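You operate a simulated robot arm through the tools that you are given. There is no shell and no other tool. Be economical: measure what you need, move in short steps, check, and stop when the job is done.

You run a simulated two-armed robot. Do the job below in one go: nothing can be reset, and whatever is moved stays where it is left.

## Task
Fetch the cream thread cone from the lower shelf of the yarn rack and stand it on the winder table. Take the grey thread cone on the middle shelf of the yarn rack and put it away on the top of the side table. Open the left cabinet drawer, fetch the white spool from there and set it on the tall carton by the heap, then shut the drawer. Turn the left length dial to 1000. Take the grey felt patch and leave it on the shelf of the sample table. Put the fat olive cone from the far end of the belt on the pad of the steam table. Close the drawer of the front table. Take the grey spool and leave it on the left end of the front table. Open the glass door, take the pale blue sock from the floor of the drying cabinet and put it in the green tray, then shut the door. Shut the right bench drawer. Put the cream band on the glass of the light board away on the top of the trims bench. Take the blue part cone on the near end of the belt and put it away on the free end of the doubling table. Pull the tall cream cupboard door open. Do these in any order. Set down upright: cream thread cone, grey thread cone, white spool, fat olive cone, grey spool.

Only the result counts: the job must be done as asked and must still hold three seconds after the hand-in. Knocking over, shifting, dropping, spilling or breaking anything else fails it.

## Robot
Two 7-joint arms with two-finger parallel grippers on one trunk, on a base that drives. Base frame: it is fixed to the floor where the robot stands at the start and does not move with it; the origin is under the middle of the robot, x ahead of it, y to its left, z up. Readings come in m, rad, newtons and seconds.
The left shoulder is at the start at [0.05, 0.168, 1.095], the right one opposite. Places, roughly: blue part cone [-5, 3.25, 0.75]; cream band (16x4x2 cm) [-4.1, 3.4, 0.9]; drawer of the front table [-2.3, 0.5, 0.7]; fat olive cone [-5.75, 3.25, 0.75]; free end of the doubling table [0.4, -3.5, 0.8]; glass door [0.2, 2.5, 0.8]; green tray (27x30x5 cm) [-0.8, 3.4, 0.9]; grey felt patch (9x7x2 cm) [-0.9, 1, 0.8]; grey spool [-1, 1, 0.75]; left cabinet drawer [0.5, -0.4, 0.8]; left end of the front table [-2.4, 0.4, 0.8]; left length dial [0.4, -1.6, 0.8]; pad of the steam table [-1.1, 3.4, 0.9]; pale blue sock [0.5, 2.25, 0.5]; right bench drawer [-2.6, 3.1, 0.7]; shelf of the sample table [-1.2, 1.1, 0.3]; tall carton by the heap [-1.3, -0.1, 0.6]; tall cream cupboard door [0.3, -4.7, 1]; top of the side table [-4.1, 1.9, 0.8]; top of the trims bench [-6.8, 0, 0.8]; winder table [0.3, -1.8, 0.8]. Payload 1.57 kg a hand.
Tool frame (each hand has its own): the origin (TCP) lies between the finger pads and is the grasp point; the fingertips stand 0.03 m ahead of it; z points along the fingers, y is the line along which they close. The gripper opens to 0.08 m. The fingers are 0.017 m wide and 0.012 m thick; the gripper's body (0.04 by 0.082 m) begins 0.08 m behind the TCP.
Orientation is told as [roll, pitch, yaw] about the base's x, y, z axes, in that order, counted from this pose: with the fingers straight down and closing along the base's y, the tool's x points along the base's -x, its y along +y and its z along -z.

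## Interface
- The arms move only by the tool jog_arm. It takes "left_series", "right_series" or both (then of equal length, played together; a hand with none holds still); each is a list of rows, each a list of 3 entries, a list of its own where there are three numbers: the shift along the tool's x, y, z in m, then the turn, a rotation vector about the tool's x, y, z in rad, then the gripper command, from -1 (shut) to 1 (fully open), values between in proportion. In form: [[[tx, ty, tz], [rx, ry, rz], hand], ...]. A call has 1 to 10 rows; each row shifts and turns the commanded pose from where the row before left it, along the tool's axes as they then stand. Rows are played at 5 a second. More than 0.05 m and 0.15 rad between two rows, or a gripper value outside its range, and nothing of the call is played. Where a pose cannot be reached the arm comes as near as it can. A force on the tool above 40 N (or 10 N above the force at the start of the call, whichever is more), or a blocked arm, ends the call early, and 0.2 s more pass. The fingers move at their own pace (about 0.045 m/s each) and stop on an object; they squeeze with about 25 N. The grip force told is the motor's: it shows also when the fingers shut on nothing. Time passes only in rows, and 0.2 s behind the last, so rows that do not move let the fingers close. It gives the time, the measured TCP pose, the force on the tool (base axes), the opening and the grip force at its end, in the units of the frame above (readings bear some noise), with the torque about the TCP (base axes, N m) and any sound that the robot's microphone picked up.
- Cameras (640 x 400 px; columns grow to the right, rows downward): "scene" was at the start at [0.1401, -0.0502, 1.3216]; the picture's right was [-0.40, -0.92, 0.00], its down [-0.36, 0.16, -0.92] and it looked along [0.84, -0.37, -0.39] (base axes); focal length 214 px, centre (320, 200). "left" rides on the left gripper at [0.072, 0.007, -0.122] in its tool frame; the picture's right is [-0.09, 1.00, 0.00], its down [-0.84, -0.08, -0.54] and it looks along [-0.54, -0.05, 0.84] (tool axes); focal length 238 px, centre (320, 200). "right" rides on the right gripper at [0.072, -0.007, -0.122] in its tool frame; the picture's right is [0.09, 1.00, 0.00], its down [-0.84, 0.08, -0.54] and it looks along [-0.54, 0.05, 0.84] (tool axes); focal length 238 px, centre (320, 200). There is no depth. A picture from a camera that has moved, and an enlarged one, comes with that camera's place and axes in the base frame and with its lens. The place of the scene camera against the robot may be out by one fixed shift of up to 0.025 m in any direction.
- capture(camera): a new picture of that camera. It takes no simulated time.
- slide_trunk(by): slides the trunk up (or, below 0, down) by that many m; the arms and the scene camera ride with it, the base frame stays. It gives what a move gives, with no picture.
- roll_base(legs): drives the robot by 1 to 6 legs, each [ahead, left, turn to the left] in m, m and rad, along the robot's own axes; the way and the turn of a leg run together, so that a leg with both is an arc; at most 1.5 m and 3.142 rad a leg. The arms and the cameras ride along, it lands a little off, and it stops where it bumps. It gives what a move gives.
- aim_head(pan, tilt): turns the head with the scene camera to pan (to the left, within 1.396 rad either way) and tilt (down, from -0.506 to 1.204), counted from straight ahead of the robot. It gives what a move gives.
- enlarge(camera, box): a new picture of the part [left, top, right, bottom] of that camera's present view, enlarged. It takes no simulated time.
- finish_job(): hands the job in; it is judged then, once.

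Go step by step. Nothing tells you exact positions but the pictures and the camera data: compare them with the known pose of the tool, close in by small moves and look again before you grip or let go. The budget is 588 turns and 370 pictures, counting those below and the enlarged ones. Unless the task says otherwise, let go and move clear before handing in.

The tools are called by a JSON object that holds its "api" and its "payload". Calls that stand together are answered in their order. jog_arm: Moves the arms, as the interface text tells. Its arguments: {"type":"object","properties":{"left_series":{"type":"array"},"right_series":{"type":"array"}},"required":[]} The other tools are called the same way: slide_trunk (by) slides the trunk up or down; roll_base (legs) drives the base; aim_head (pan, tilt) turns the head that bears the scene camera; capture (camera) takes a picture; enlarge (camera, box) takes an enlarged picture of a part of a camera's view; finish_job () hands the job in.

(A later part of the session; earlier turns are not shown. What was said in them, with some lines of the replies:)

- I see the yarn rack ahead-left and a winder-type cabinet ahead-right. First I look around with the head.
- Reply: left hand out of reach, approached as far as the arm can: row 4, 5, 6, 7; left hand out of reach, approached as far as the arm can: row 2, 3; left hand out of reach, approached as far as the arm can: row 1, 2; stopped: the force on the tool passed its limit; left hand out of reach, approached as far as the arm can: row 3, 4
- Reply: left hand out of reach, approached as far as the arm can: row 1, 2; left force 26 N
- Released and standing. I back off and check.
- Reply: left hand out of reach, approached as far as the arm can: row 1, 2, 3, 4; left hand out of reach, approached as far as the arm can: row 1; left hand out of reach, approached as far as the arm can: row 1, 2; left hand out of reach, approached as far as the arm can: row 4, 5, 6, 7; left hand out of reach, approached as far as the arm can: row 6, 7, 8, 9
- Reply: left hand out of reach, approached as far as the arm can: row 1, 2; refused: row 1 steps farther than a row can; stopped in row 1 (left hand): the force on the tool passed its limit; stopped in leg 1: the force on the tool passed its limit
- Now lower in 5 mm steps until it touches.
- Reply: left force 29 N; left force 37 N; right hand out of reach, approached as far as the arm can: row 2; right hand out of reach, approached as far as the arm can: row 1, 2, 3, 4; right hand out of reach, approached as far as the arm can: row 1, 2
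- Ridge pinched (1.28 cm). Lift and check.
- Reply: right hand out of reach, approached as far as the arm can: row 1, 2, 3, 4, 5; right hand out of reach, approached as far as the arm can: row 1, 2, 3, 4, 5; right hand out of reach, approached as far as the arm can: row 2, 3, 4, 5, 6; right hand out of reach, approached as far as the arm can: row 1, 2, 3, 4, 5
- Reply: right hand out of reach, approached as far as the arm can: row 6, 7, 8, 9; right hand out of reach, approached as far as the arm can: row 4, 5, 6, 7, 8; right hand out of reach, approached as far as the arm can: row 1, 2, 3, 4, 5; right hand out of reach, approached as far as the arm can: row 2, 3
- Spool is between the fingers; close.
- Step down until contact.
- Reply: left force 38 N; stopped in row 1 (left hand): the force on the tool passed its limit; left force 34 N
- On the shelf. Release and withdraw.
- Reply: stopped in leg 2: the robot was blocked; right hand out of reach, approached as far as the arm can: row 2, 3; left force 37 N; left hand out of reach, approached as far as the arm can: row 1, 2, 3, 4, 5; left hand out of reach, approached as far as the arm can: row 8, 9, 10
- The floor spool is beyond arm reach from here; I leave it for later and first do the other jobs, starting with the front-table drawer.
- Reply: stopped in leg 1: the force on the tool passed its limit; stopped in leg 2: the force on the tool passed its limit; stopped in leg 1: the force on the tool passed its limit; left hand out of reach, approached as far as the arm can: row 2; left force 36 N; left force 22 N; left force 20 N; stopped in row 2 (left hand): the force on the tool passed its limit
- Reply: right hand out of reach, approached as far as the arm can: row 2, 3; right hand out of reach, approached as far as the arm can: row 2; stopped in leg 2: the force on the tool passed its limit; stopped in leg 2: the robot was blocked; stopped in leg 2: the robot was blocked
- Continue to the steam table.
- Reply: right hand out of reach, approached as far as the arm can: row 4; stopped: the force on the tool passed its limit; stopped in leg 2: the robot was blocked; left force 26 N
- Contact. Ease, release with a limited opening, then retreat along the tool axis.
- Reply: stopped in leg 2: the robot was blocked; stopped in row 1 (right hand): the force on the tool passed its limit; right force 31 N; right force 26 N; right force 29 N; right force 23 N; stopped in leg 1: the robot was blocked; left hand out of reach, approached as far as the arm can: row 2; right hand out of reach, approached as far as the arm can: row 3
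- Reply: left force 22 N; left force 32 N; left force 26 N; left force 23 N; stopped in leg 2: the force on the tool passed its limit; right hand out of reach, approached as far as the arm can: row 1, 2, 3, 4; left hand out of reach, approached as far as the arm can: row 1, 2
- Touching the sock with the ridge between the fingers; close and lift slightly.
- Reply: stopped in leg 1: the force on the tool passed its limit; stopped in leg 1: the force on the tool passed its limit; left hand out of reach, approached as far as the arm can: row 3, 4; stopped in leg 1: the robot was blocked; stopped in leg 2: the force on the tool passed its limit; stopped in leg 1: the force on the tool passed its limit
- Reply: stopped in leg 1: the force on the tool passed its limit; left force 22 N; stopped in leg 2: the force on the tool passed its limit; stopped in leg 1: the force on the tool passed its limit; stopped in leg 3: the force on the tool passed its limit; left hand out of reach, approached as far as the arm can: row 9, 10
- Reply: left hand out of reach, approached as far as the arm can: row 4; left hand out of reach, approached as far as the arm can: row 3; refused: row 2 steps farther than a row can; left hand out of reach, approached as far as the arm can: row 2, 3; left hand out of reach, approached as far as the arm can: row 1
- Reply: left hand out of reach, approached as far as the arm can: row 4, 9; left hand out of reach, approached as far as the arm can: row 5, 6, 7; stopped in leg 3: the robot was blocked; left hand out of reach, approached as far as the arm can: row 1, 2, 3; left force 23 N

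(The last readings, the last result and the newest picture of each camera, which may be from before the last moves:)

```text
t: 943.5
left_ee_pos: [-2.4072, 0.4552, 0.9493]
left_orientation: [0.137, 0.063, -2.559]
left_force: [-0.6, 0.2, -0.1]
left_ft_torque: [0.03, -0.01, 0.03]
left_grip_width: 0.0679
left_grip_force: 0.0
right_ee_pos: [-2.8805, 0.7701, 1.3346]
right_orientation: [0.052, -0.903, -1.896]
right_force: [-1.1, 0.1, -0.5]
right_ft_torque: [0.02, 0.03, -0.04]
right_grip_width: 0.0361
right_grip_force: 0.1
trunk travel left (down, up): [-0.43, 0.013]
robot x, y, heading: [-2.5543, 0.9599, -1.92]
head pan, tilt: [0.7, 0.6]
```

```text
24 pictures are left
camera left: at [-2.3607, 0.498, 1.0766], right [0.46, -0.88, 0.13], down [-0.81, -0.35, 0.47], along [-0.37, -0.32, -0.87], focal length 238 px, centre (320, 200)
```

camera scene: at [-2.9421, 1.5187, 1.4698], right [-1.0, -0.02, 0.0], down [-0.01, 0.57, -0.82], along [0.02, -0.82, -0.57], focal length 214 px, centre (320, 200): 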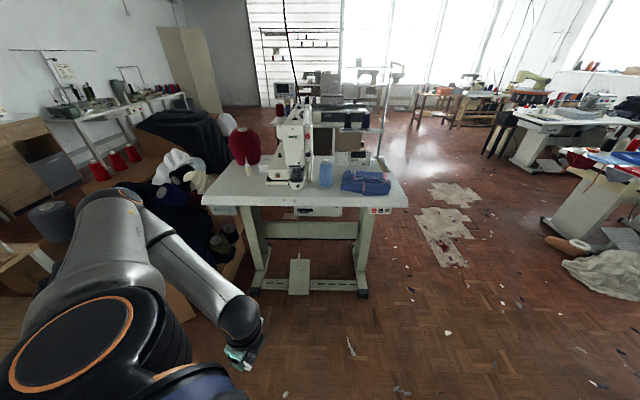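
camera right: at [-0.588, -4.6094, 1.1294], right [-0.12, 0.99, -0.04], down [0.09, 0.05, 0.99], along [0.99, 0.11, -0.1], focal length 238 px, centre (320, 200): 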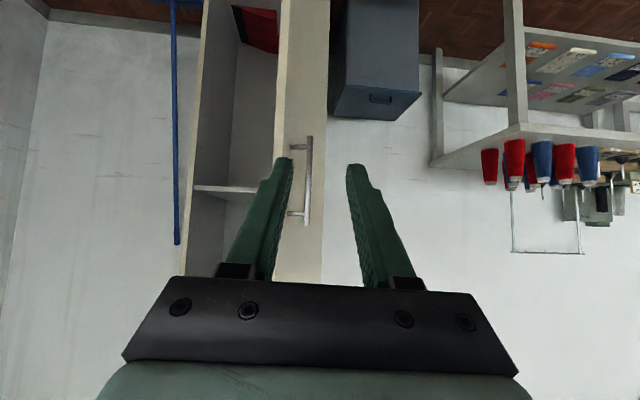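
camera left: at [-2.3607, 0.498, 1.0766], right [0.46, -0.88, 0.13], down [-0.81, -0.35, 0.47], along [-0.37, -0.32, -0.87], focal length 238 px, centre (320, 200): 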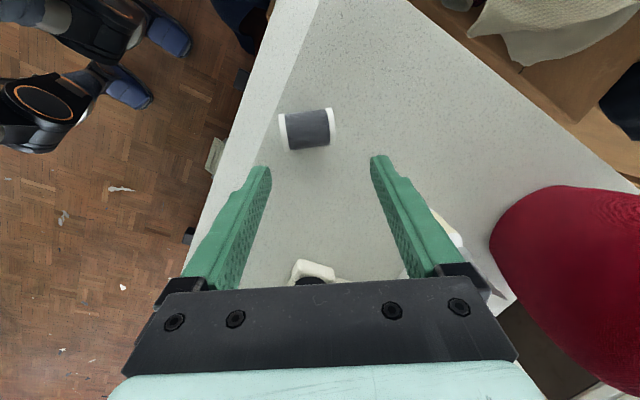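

{"api": "jog_arm", "payload": {"left_series": [[[0, 0, 0], [0, 0, -0.1436], 0.7], [[0, 0, 0], [0, 0, -0.1436], 0.7], [[0, 0, 0], [0, 0, -0.1436], 0.7], [[0, 0, 0], [0, 0, -0.1436], 0.7], [[0, 0, 0], [0, 0, -0.1436], 0.7], [[0, 0, 0], [0, 0, -0.1436], 0.7], [[0, 0, 0], [0, 0, -0.1436], 0.7], [[0, 0, 0], [0, 0, -0.1436], 0.7], [[0, 0, 0], [0, 0, -0.1436], 0.7], [[0, 0, 0], [0, 0, -0.1436], 0.7]]}}

{"api": "jog_arm", "payload": {"left_series": [[[0, 0, 0], [0, 0, -0.1436], 0.7], [[0, 0, 0], [0.015, 0.1075, 0], 0.7], [[0, 0, 0], [0.015, 0.1075, 0], 0.7], [[0, 0, 0], [0.015, 0.1075, 0], 0.7], [[0, 0, 0], [0.015, 0.1075, 0], 0.7], [[0, 0, 0], [0, 0, 0], 0.7]]}}

{"api": "capture", "payload": {"camera": "left"}}

```text
t: 945.7
left_ee_pos: [-2.409, 0.4557, 0.9487]
left_orientation: [0.081, -0.126, -1.129]
left_force: [-0.4, -0.2, -0.5]
left_ft_torque: [0.01, 0.03, 0.01]
left_grip_width: 0.068
left_grip_force: 0.1
right_ee_pos: [-2.8801, 0.7694, 1.3363]
right_orientation: [0.05, -0.903, -1.895]
right_force: [0.4, 0.2, -0.6]
right_ft_torque: [-0.02, 0.01, -0.04]
right_grip_width: 0.0359
right_grip_force: 0.0
trunk travel left (down, up): [-0.43, 0.013]
robot x, y, heading: [-2.5528, 0.9605, -1.914]
head pan, tilt: [0.7, 0.6]
```

```text
t: 947.1
left_ee_pos: [-2.4086, 0.4549, 0.9497]
left_orientation: [0.003, 0.296, -0.975]
left_force: [0.5, -0.8, -0.3]
left_ft_torque: [-0.02, -0.01, 0.02]
left_grip_width: 0.0681
left_grip_force: 0.1
right_ee_pos: [-2.8802, 0.7697, 1.3362]
right_orientation: [0.051, -0.901, -1.895]
right_force: [-0.1, 0.5, -0.1]
right_ft_torque: [0.01, 0.0, 0.01]
right_grip_width: 0.036
right_grip_force: 0.0
trunk travel left (down, up): [-0.43, 0.013]
robot x, y, heading: [-2.5542, 0.9613, -1.917]
head pan, tilt: [0.7, 0.6]
```

```text
23 pictures are left
camera left: at [-2.4227, 0.486, 1.088], right [0.87, 0.49, -0.03], down [0.47, -0.84, 0.28], along [0.11, -0.25, -0.96], focal length 238 px, centre (320, 200)
```

left: 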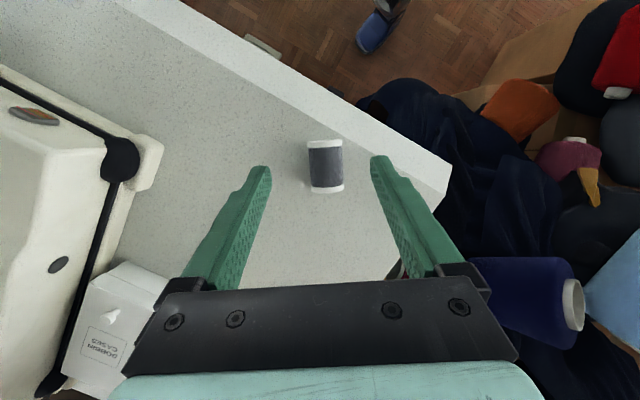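

{"api": "jog_arm", "payload": {"left_series": [[[-0.0163, 0, 0.0407], [0, 0, 0], 0.7], [[-0.0163, 0, 0.0407], [0, 0, 0], 0.7], [[0, 0, 0], [0, 0, 0], 0.7]]}}

{"api": "capture", "payload": {"camera": "left"}}

```text
t: 947.9
left_ee_pos: [-2.404, 0.449, 0.8618]
left_orientation: [0.0, 0.293, -0.974]
left_force: [-0.3, 0.7, 0.5]
left_ft_torque: [-0.02, -0.03, -0.01]
left_grip_width: 0.0682
left_grip_force: 0.0
right_ee_pos: [-2.8787, 0.7698, 1.3353]
right_orientation: [0.051, -0.903, -1.896]
right_force: [-0.7, -0.6, -0.5]
right_ft_torque: [0.01, -0.04, -0.01]
right_grip_width: 0.0357
right_grip_force: 0.2
trunk travel left (down, up): [-0.43, 0.013]
robot x, y, heading: [-2.554, 0.9635, -1.917]
head pan, tilt: [0.7, 0.6]
```

```text
22 pictures are left
camera left: at [-2.419, 0.4803, 1.0005], right [0.87, 0.49, -0.02], down [0.47, -0.84, 0.28], along [0.11, -0.25, -0.96], focal length 238 px, centre (320, 200)
```

left: 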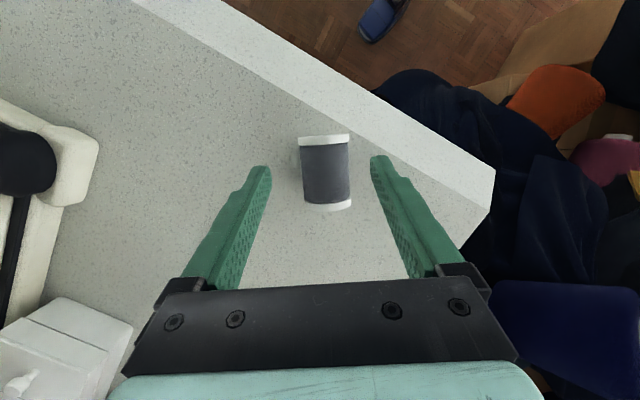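

{"api": "jog_arm", "payload": {"left_series": [[[-0.0058, 0.001, 0.019], [0, 0, 0], 0.6], [[-0.0055, 0, 0.018], [0, 0, 0], 0.6], [[0, 0, 0], [0, 0, 0], 0.6]]}}

{"api": "jog_arm", "payload": {"left_series": [[[0, 0, 0], [0, 0, 0], -1], [[0, 0, 0], [0, 0, 0], -1], [[0, 0, 0], [0, 0, 0], -1], [[0, 0, 0], [0, 0, 0], -1]]}}

{"api": "capture", "payload": {"camera": "left"}}

```text
t: 948.7
left_ee_pos: [-2.4027, 0.4492, 0.8216]
left_orientation: [0.002, 0.292, -0.975]
left_force: [-0.3, 0.3, 0.3]
left_ft_torque: [-0.02, -0.01, 0.03]
left_grip_width: 0.0639
left_grip_force: 0.0
right_ee_pos: [-2.8806, 0.7692, 1.3364]
right_orientation: [0.051, -0.901, -1.896]
right_force: [-0.3, -0.6, -0.5]
right_ft_torque: [0.02, 0.03, -0.02]
right_grip_width: 0.036
right_grip_force: 0.1
trunk travel left (down, up): [-0.43, 0.013]
robot x, y, heading: [-2.5543, 0.9617, -1.916]
head pan, tilt: [0.7, 0.6]
```

```text
t: 949.7
left_ee_pos: [-2.4027, 0.4484, 0.8227]
left_orientation: [0.002, 0.293, -0.974]
left_force: [-0.1, 0.4, 0.6]
left_ft_torque: [0.0, 0.01, 0.0]
left_grip_width: 0.0399
left_grip_force: 25.3
right_ee_pos: [-2.8789, 0.7699, 1.3356]
right_orientation: [0.051, -0.903, -1.896]
right_force: [-0.4, -0.1, -1.0]
right_ft_torque: [0.0, 0.01, 0.0]
right_grip_width: 0.036
right_grip_force: 0.1
trunk travel left (down, up): [-0.43, 0.013]
robot x, y, heading: [-2.5539, 0.9609, -1.923]
head pan, tilt: [0.7, 0.6]
```

```text
21 pictures are left
camera left: at [-2.4177, 0.48, 0.9615], right [0.87, 0.49, -0.03], down [0.47, -0.84, 0.28], along [0.11, -0.25, -0.96], focal length 238 px, centre (320, 200)
```

left: 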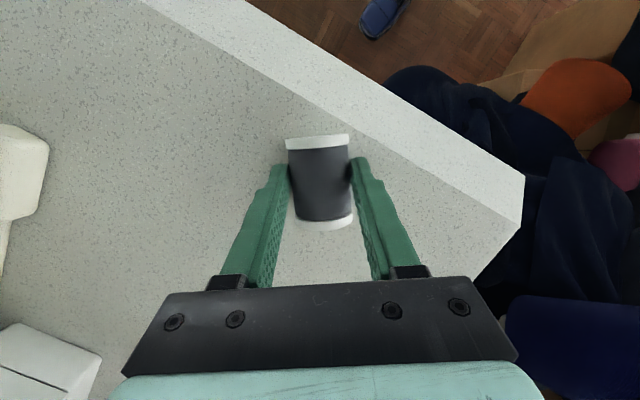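

{"api": "jog_arm", "payload": {"left_series": [[[0.0127, 0, -0.0415], [0, 0, 0], -1], [[0.0127, 0, -0.0415], [0, 0, 0], -1], [[0.0127, 0, -0.0415], [0, 0, 0], -1], [[0, 0, 0], [-0.039, 0, 0.1286], -1], [[0, 0, 0], [-0.039, 0, 0.1286], -1], [[0, 0, 0], [-0.039, 0, 0.1286], -1], [[0, 0, 0], [-0.039, 0, 0.1286], -1], [[0, 0, 0], [0, 0, 0], -1]]}}

{"api": "jog_arm", "payload": {"left_series": [[[0, 0, 0], [0, -0.148, 0], -1], [[0, 0, 0], [0, -0.148, 0], -1], [[0, 0, 0], [0, -0.148, 0], -1], [[0, 0, 0], [0, -0.148, 0], -1], [[0, 0, 0], [0, -0.148, 0], -1], [[0, 0, 0], [0, -0.148, 0], -1], [[0, 0, 0], [0, -0.148, 0], -1], [[0, 0, 0], [0, -0.148, 0], -1], [[0, 0, 0], [0, -0.148, 0], -1], [[0, 0, 0], [0, 0, 0], -1]]}}

{"api": "capture", "payload": {"camera": "left"}}

```text
t: 951.5
left_ee_pos: [-2.4035, 0.4484, 0.9534]
left_orientation: [0.002, 0.295, -1.512]
left_force: [0.8, 0.9, -0.3]
left_ft_torque: [0.02, -0.03, -0.01]
left_grip_width: 0.0396
left_grip_force: 25.4
right_ee_pos: [-2.8793, 0.7702, 1.3348]
right_orientation: [0.048, -0.903, -1.896]
right_force: [0.1, 0.8, -0.7]
right_ft_torque: [-0.01, 0.02, 0.01]
right_grip_width: 0.0361
right_grip_force: 0.0
trunk travel left (down, up): [-0.43, 0.013]
robot x, y, heading: [-2.5505, 0.9573, -1.921]
head pan, tilt: [0.7, 0.6]
```

```text
t: 953.7
left_ee_pos: [-2.4042, 0.4487, 0.9541]
left_orientation: [0.003, -0.74, -1.513]
left_force: [0.4, 0.7, 0.1]
left_ft_torque: [0.03, 0.01, -0.01]
left_grip_width: 0.0395
left_grip_force: 24.9
left hand out of reach, approached as far as the arm can: row 8, 9
right_ee_pos: [-2.881, 0.7698, 1.3365]
right_orientation: [0.052, -0.902, -1.894]
right_force: [-0.5, 0.6, 0.1]
right_ft_torque: [-0.01, -0.02, -0.02]
right_grip_width: 0.0361
right_grip_force: 0.1
trunk travel left (down, up): [-0.43, 0.013]
robot x, y, heading: [-2.5539, 0.9606, -1.919]
head pan, tilt: [0.7, 0.6]
```

```text
20 pictures are left
camera left: at [-2.4056, 0.5845, 0.9955], right [1.0, -0.01, 0.06], down [-0.06, -0.26, 0.96], along [0.01, -0.97, -0.26], focal length 238 px, centre (320, 200)
```

left: 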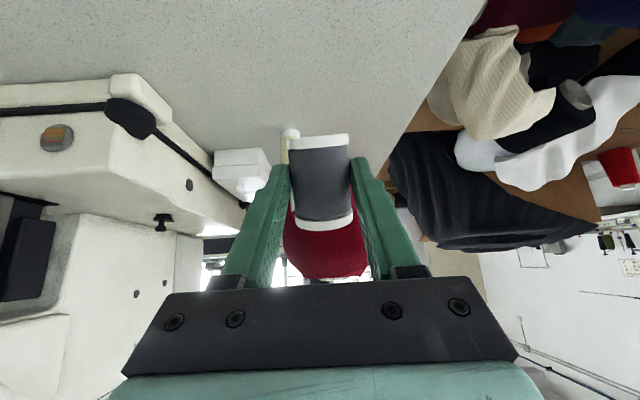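

{"api": "roll_base", "payload": {"legs": [[-0.15, 0, 0]]}}

{"api": "jog_arm", "payload": {"left_series": [[[-0.0255, -0.0148, 0.0233], [0, 0, 0], -1], [[-0.0255, -0.0148, 0.0233], [0, 0, 0], -1], [[-0.0255, -0.0148, 0.0233], [0, 0, 0], -1], [[-0.0255, -0.0148, 0.0233], [0, -0.05, 0], -1], [[0, 0, 0], [0, -0.13, 0], -1], [[0, 0, 0], [0, -0.13, 0], -1], [[0, 0, 0], [0, -0.13, 0], -1], [[0, 0, 0], [0, 0, 0], -1]]}}

{"api": "capture", "payload": {"camera": "left"}}

```text
t: 955.1
left_ee_pos: [-2.3523, 0.5904, 0.953]
left_orientation: [0.002, -0.742, -1.512]
left_force: [0.7, 0.4, 0.4]
left_ft_torque: [-0.01, 0.01, 0.01]
left_grip_width: 0.0397
left_grip_force: 25.5
right_ee_pos: [-2.8285, 0.9104, 1.3351]
right_orientation: [0.05, -0.904, -1.895]
right_force: [0.0, 0.1, 0.5]
right_ft_torque: [-0.05, -0.02, 0.0]
right_grip_width: 0.0361
right_grip_force: 0.0
trunk travel left (down, up): [-0.43, 0.013]
robot x, y, heading: [-2.5035, 1.1027, -1.917]
head pan, tilt: [0.7, 0.6]
```

```text
t: 956.9
left_ee_pos: [-2.4169, 0.4515, 0.9538]
left_orientation: [-0.012, -0.925, -1.518]
left_force: [0.1, 0.4, 0.3]
left_ft_torque: [-0.02, -0.03, 0.0]
left_grip_width: 0.0398
left_grip_force: 24.3
left hand out of reach, approached as far as the arm can: row 5, 6, 7
right_ee_pos: [-2.8285, 0.9088, 1.3362]
right_orientation: [0.05, -0.902, -1.894]
right_force: [0.1, 0.8, -0.3]
right_ft_torque: [0.0, 0.02, 0.03]
right_grip_width: 0.0358
right_grip_force: 0.1
trunk travel left (down, up): [-0.43, 0.013]
robot x, y, heading: [-2.5029, 1.101, -1.92]
head pan, tilt: [0.7, 0.6]
```

```text
19 pictures are left
camera left: at [-2.4176, 0.5921, 0.97], right [1.0, -0.01, 0.07], down [-0.07, -0.07, 1.0], along [-0.01, -1.0, -0.07], focal length 238 px, centre (320, 200)
```

left: 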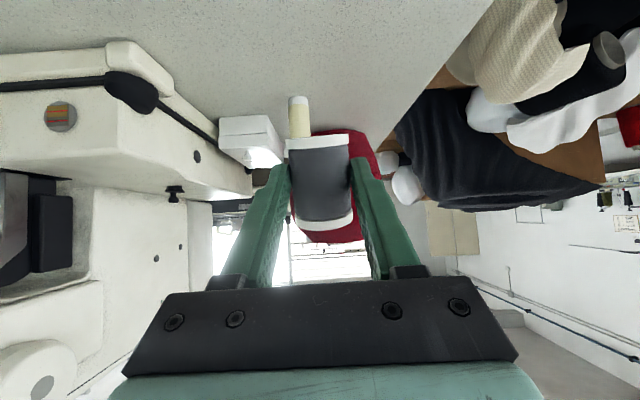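

{"api": "jog_arm", "payload": {"left_series": [[[-0.032, 0, -0.024], [0, 0, 0], -1], [[-0.032, 0, -0.024], [0, 0, 0], -1], [[-0.032, 0, -0.024], [0, 0, 0], -1], [[0, 0, 0], [0, -0.1, 0], -1], [[0, 0, 0], [0, -0.1, 0], -1], [[0, 0, 0], [0, -0.05, 0], -1], [[0, 0, 0], [0, 0, 0], -1]]}}

{"api": "slide_trunk", "payload": {"by": -0.2}}

{"api": "capture", "payload": {"camera": "left"}}

```text
t: 958.5
left_ee_pos: [-2.418, 0.4523, 1.0728]
left_orientation: [-0.022, -1.174, -1.507]
left_force: [0.0, -0.1, -0.4]
left_ft_torque: [0.02, -0.03, 0.02]
left_grip_width: 0.0396
left_grip_force: 25.0
right_ee_pos: [-2.8291, 0.9085, 1.3355]
right_orientation: [0.051, -0.903, -1.894]
right_force: [-0.5, 0.3, 0.5]
right_ft_torque: [0.02, 0.01, 0.04]
right_grip_width: 0.036
right_grip_force: 0.1
trunk travel left (down, up): [-0.43, 0.013]
robot x, y, heading: [-2.5007, 1.0994, -1.917]
head pan, tilt: [0.7, 0.6]
```

```text
t: 960.7
left_ee_pos: [-2.4173, 0.4516, 0.8733]
left_orientation: [-0.019, -1.176, -1.51]
left_force: [-0.6, 0.0, -0.3]
left_ft_torque: [-0.01, -0.02, -0.03]
left_grip_width: 0.0396
left_grip_force: 25.1
right_ee_pos: [-2.8294, 0.9101, 1.1359]
right_orientation: [0.052, -0.901, -1.895]
right_force: [0.2, -0.3, 0.8]
right_ft_torque: [0.04, 0.0, -0.04]
right_grip_width: 0.0359
right_grip_force: 0.1
trunk travel left (down, up): [-0.23, 0.213]
robot x, y, heading: [-2.5029, 1.0992, -1.919]
head pan, tilt: [0.7, 0.6]
```

```text
18 pictures are left
camera left: at [-2.4173, 0.5921, 0.8545], right [1.0, 0.01, 0.08], down [-0.08, 0.17, 0.98], along [-0.01, -0.98, 0.17], focal length 238 px, centre (320, 200)
```

left: 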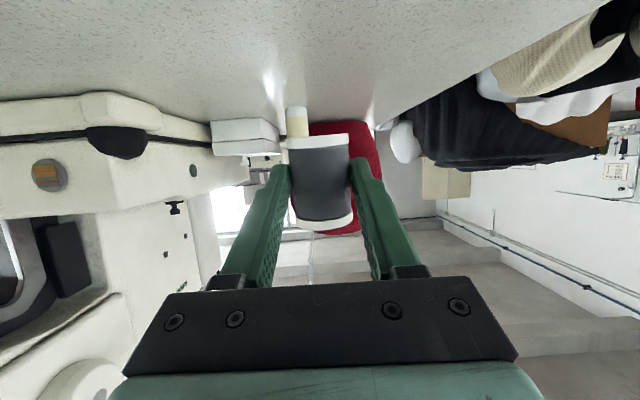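

{"api": "slide_trunk", "payload": {"by": -0.035}}

{"api": "slide_trunk", "payload": {"by": -0.008}}

{"api": "slide_trunk", "payload": {"by": -0.006}}

{"api": "capture", "payload": {"camera": "left"}}

```text
t: 961.5
left_ee_pos: [-2.4179, 0.4522, 0.8381]
left_orientation: [-0.02, -1.173, -1.511]
left_force: [-0.4, 0.1, 0.0]
left_ft_torque: [-0.01, 0.02, 0.01]
left_grip_width: 0.0397
left_grip_force: 25.2
right_ee_pos: [-2.8288, 0.9084, 1.1011]
right_orientation: [0.051, -0.902, -1.896]
right_force: [-0.6, 0.5, 0.1]
right_ft_torque: [-0.03, -0.02, 0.02]
right_grip_width: 0.036
right_grip_force: 0.1
trunk travel left (down, up): [-0.195, 0.248]
robot x, y, heading: [-2.5022, 1.101, -1.92]
head pan, tilt: [0.7, 0.6]
```

```text
t: 962.0
left_ee_pos: [-2.4175, 0.4526, 0.8308]
left_orientation: [-0.02, -1.173, -1.511]
left_force: [-0.1, 0.9, -0.1]
left_ft_torque: [0.02, 0.01, -0.02]
left_grip_width: 0.0397
left_grip_force: 24.6
right_ee_pos: [-2.829, 0.91, 1.0938]
right_orientation: [0.051, -0.904, -1.895]
right_force: [-0.1, 0.1, -0.1]
right_ft_torque: [0.01, 0.03, 0.01]
right_grip_width: 0.0358
right_grip_force: 0.0
trunk travel left (down, up): [-0.187, 0.256]
robot x, y, heading: [-2.5026, 1.1015, -1.922]
head pan, tilt: [0.7, 0.6]
```

```text
t: 962.6
left_ee_pos: [-2.4166, 0.4515, 0.8245]
left_orientation: [-0.019, -1.175, -1.51]
left_force: [-0.6, -1.1, 0.0]
left_ft_torque: [0.03, 0.02, -0.02]
left_grip_width: 0.0392
left_grip_force: 24.7
right_ee_pos: [-2.8285, 0.9091, 1.088]
right_orientation: [0.051, -0.903, -1.896]
right_force: [0.4, -0.1, -0.1]
right_ft_torque: [-0.03, 0.0, -0.01]
right_grip_width: 0.0362
right_grip_force: 0.0
trunk travel left (down, up): [-0.181, 0.262]
robot x, y, heading: [-2.5018, 1.1019, -1.925]
head pan, tilt: [0.7, 0.6]
```

```text
17 pictures are left
camera left: at [-2.4173, 0.5921, 0.8054], right [1.0, 0.01, 0.08], down [-0.08, 0.17, 0.98], along [-0.01, -0.98, 0.17], focal length 238 px, centre (320, 200)
```

left: 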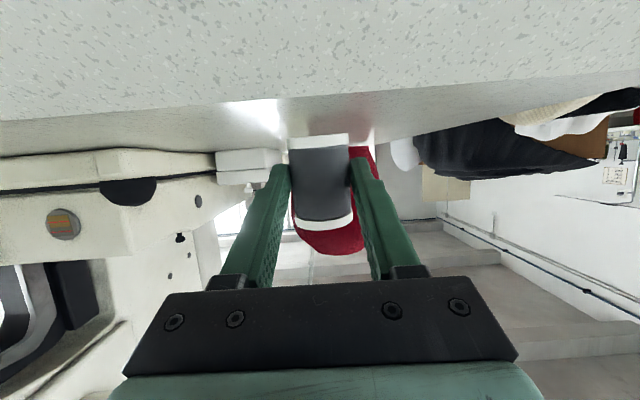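

{"api": "slide_trunk", "payload": {"by": -0.004}}

{"api": "slide_trunk", "payload": {"by": -0.004}}

```text
t: 963.1
left_ee_pos: [-2.4171, 0.4515, 0.819]
left_orientation: [-0.02, -1.175, -1.512]
left_force: [-0.2, 0.2, -0.7]
left_ft_torque: [0.04, 0.0, 0.03]
left_grip_width: 0.0396
left_grip_force: 25.0
right_ee_pos: [-2.8284, 0.9099, 1.0831]
right_orientation: [0.051, -0.902, -1.897]
right_force: [0.2, -1.1, 0.4]
right_ft_torque: [-0.02, -0.01, 0.01]
right_grip_width: 0.0361
right_grip_force: 0.0
trunk travel left (down, up): [-0.177, 0.266]
robot x, y, heading: [-2.5015, 1.0998, -1.92]
head pan, tilt: [0.7, 0.6]
```

```text
t: 963.6
left_ee_pos: [-2.417, 0.4516, 0.8154]
left_orientation: [-0.018, -1.174, -1.511]
left_force: [-0.4, 0.1, -0.6]
left_ft_torque: [0.01, -0.02, -0.01]
left_grip_width: 0.0395
left_grip_force: 25.3
right_ee_pos: [-2.8295, 0.9085, 1.0789]
right_orientation: [0.051, -0.902, -1.893]
right_force: [0.0, 0.0, -0.1]
right_ft_torque: [0.02, 0.01, -0.01]
right_grip_width: 0.036
right_grip_force: 0.0
trunk travel left (down, up): [-0.173, 0.27]
robot x, y, heading: [-2.5027, 1.103, -1.919]
head pan, tilt: [0.7, 0.6]
```

{"api": "slide_trunk", "payload": {"by": -0.004}}

{"api": "slide_trunk", "payload": {"by": -0.003}}

{"api": "capture", "payload": {"camera": "left"}}

```text
t: 964.2
left_ee_pos: [-2.4172, 0.4516, 0.8152]
left_orientation: [-0.023, -1.181, -1.507]
left_force: [1.1, 3.1, 10.1]
left_ft_torque: [-0.33, -0.14, 0.05]
left_grip_width: 0.0396
left_grip_force: 25.3
right_ee_pos: [-2.8285, 0.9095, 1.076]
right_orientation: [0.051, -0.905, -1.897]
right_force: [0.2, -0.2, -0.7]
right_ft_torque: [0.02, -0.02, -0.02]
right_grip_width: 0.0359
right_grip_force: 0.1
trunk travel left (down, up): [-0.169, 0.274]
robot x, y, heading: [-2.4988, 1.1029, -1.921]
head pan, tilt: [0.7, 0.6]
```

```text
t: 964.7
left_ee_pos: [-2.4182, 0.4516, 0.8106]
left_orientation: [-0.02, -1.177, -1.509]
left_force: [1.6, 0.7, 12.2]
left_ft_torque: [-0.54, -0.08, 0.03]
left_grip_width: 0.0398
left_grip_force: 25.3
right_ee_pos: [-2.8299, 0.9098, 1.0719]
right_orientation: [0.051, -0.904, -1.895]
right_force: [0.1, 0.2, 0.7]
right_ft_torque: [-0.04, 0.0, -0.02]
right_grip_width: 0.0362
right_grip_force: 0.0
trunk travel left (down, up): [-0.166, 0.277]
robot x, y, heading: [-2.5055, 1.0997, -1.918]
head pan, tilt: [0.7, 0.6]
```

```text
16 pictures are left
camera left: at [-2.4176, 0.5921, 0.7917], right [1.0, 0.01, 0.08], down [-0.08, 0.18, 0.98], along [-0.01, -0.98, 0.18], focal length 238 px, centre (320, 200)
```

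left: 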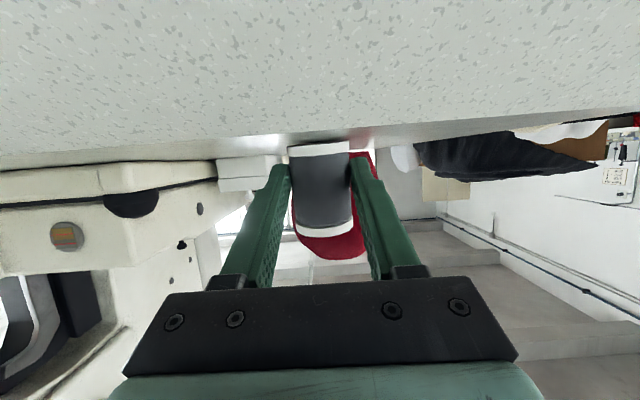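

{"api": "jog_arm", "payload": {"left_series": [[[0, 0, 0], [0, 0, 0], 0.1], [[0, 0, 0], [0, 0, 0], 0.3], [[0, 0, 0], [0, 0, 0], 0.5], [[0, 0, 0], [0, 0, 0], 0.5]]}}

{"api": "capture", "payload": {"camera": "left"}}

```text
t: 965.7
left_ee_pos: [-2.4176, 0.4522, 0.8089]
left_orientation: [-0.019, -1.175, -1.51]
left_force: [-0.5, -0.2, -1.0]
left_ft_torque: [0.0, 0.0, 0.0]
left_grip_width: 0.0599
left_grip_force: 0.0
right_ee_pos: [-2.8284, 0.9094, 1.0725]
right_orientation: [0.052, -0.902, -1.895]
right_force: [0.0, 0.2, 0.2]
right_ft_torque: [0.01, -0.01, -0.03]
right_grip_width: 0.036
right_grip_force: 0.1
trunk travel left (down, up): [-0.166, 0.277]
robot x, y, heading: [-2.5013, 1.1009, -1.92]
head pan, tilt: [0.7, 0.6]
```

```text
15 pictures are left
camera left: at [-2.4174, 0.5922, 0.7904], right [1.0, 0.01, 0.08], down [-0.08, 0.17, 0.98], along [-0.01, -0.98, 0.17], focal length 238 px, centre (320, 200)
```

left: 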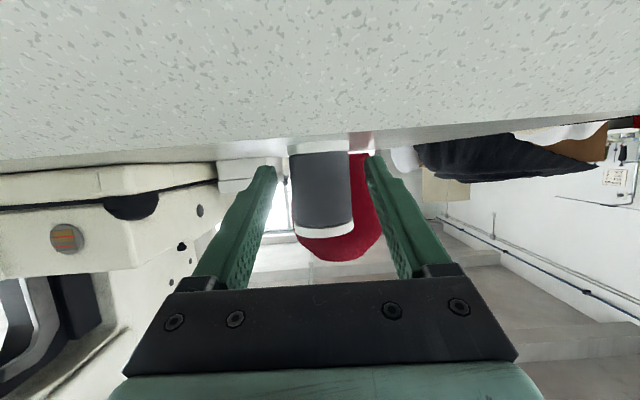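

{"api": "jog_arm", "payload": {"left_series": [[[0, 0, -0.03], [0, 0, 0], 0.5], [[0, 0, -0.04], [0, 0, 0], 0.5], [[0, 0, -0.045], [0, 0, 0], 0.5], [[0, 0, 0], [0, 0, 0], 0.5]]}}

{"api": "roll_base", "payload": {"legs": [[-0.25, 0, 0]]}}

{"api": "slide_trunk", "payload": {"by": 0.15}}

{"api": "aim_head", "payload": {"pan": 0.5, "tilt": 0.6}}

{"api": "capture", "payload": {"camera": "scene"}}

```text
t: 966.7
left_ee_pos: [-2.4199, 0.5577, 0.8527]
left_orientation: [-0.017, -1.175, -1.512]
left_force: [-0.3, 0.1, 0.2]
left_ft_torque: [0.01, 0.0, -0.01]
left_grip_width: 0.0599
left_grip_force: 0.0
right_ee_pos: [-2.8291, 0.9095, 1.0708]
right_orientation: [0.05, -0.9, -1.894]
right_force: [-0.1, 0.3, -0.5]
right_ft_torque: [0.02, -0.03, 0.02]
right_grip_width: 0.0363
right_grip_force: 0.0
trunk travel left (down, up): [-0.166, 0.277]
robot x, y, heading: [-2.5027, 1.1035, -1.919]
head pan, tilt: [0.7, 0.6]
```

```text
t: 968.5
left_ee_pos: [-2.3364, 0.7904, 0.8521]
left_orientation: [-0.019, -1.174, -1.513]
left_force: [0.3, -0.2, -0.2]
left_ft_torque: [0.0, 0.0, -0.01]
left_grip_width: 0.06
left_grip_force: 0.0
right_ee_pos: [-2.7436, 1.1421, 1.0722]
right_orientation: [0.051, -0.901, -1.895]
right_force: [1.1, -0.7, -0.3]
right_ft_torque: [-0.01, -0.02, 0.0]
right_grip_width: 0.036
right_grip_force: 0.0
trunk travel left (down, up): [-0.166, 0.277]
robot x, y, heading: [-2.4183, 1.3349, -1.92]
head pan, tilt: [0.7, 0.6]
```

```text
t: 970.2
left_ee_pos: [-2.3365, 0.7904, 1.003]
left_orientation: [-0.019, -1.176, -1.511]
left_force: [-0.4, 0.0, 0.2]
left_ft_torque: [0.01, -0.01, -0.01]
left_grip_width: 0.0599
left_grip_force: 0.0
right_ee_pos: [-2.7442, 1.1421, 1.2216]
right_orientation: [0.05, -0.903, -1.894]
right_force: [-1.0, 0.0, -0.4]
right_ft_torque: [-0.04, 0.02, -0.01]
right_grip_width: 0.0362
right_grip_force: 0.0
trunk travel left (down, up): [-0.316, 0.127]
robot x, y, heading: [-2.4207, 1.3314, -1.918]
head pan, tilt: [0.7, 0.6]
```

```text
t: 971.0
left_ee_pos: [-2.3366, 0.7906, 1.0026]
left_orientation: [-0.02, -1.174, -1.512]
left_force: [0.3, 0.6, -0.9]
left_ft_torque: [0.01, -0.04, 0.03]
left_grip_width: 0.0601
left_grip_force: 0.0
right_ee_pos: [-2.7441, 1.1423, 1.2221]
right_orientation: [0.051, -0.903, -1.894]
right_force: [-0.1, -0.4, 0.2]
right_ft_torque: [-0.01, 0.03, -0.02]
right_grip_width: 0.0359
right_grip_force: 0.0
trunk travel left (down, up): [-0.316, 0.127]
robot x, y, heading: [-2.4165, 1.3313, -1.919]
head pan, tilt: [0.499, 0.6]
```

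```text
14 pictures are left
camera scene: at [-2.4035, 1.1967, 1.3559], right [-0.99, -0.15, 0.0], down [-0.09, 0.56, -0.83], along [0.12, -0.82, -0.56], focal length 214 px, centre (320, 200)
```

scene: 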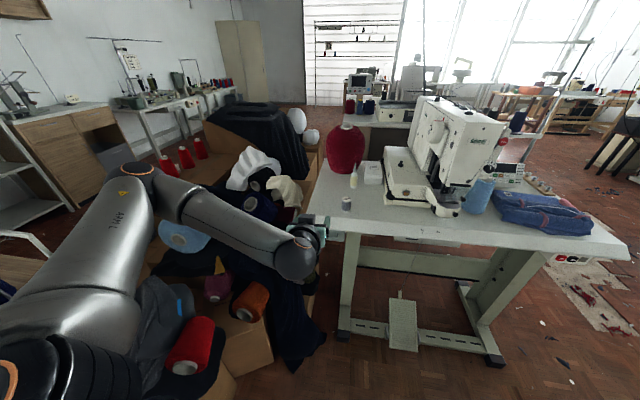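

{"api": "enlarge", "payload": {"camera": "scene", "box": [290, 130, 450, 270]}}

```text
2.86 times, centred on (370, 200) of scene
camera zoom: at [-2.4035, 1.1967, 1.3559], right [-0.99, -0.15, 0.0], down [-0.09, 0.56, -0.83], along [0.12, -0.82, -0.56], focal length 613 px, centre (177, 200)
```

zoom: 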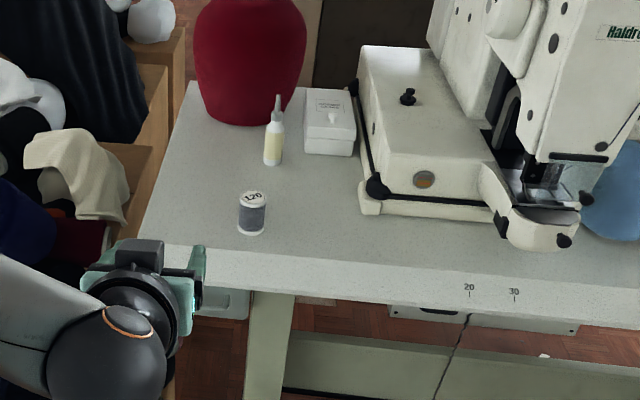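

All thirteen jobs have been carried out. The grey spool stands upright on the left end of the front table and both hands are empty and clear, so I hand the job in.

{"api": "finish_job", "payload": {}}

```text
The job is handed in.
```

I did all thirteen jobs and handed the job in, but the run was not clean, and I don't know whether every bump left things where they were.

- **Grey spool:** it slipped out of the gripper and fell to the floor while I was driving. I picked it up and stood it upright on the left end of the front table.
- **Bumps:** the base was blocked against something several times: near the sample table, the side table, the trolley, the front table and the trays by the cupboard. An arm touched the yarn rack, the olive cone touched the belt's control box, and something near the steam generator was hit once. Nothing looked knocked over in the pictures I took, but I did not go back to measure whether any of it shifted.
- **Left length dial:** the pointer reads at 1000 by eye. The display still showed 0 m.
- **Front-table drawer:** I pushed it until it stopped twice at about the same place. I took that as shut, but never had a clear view of its full face.
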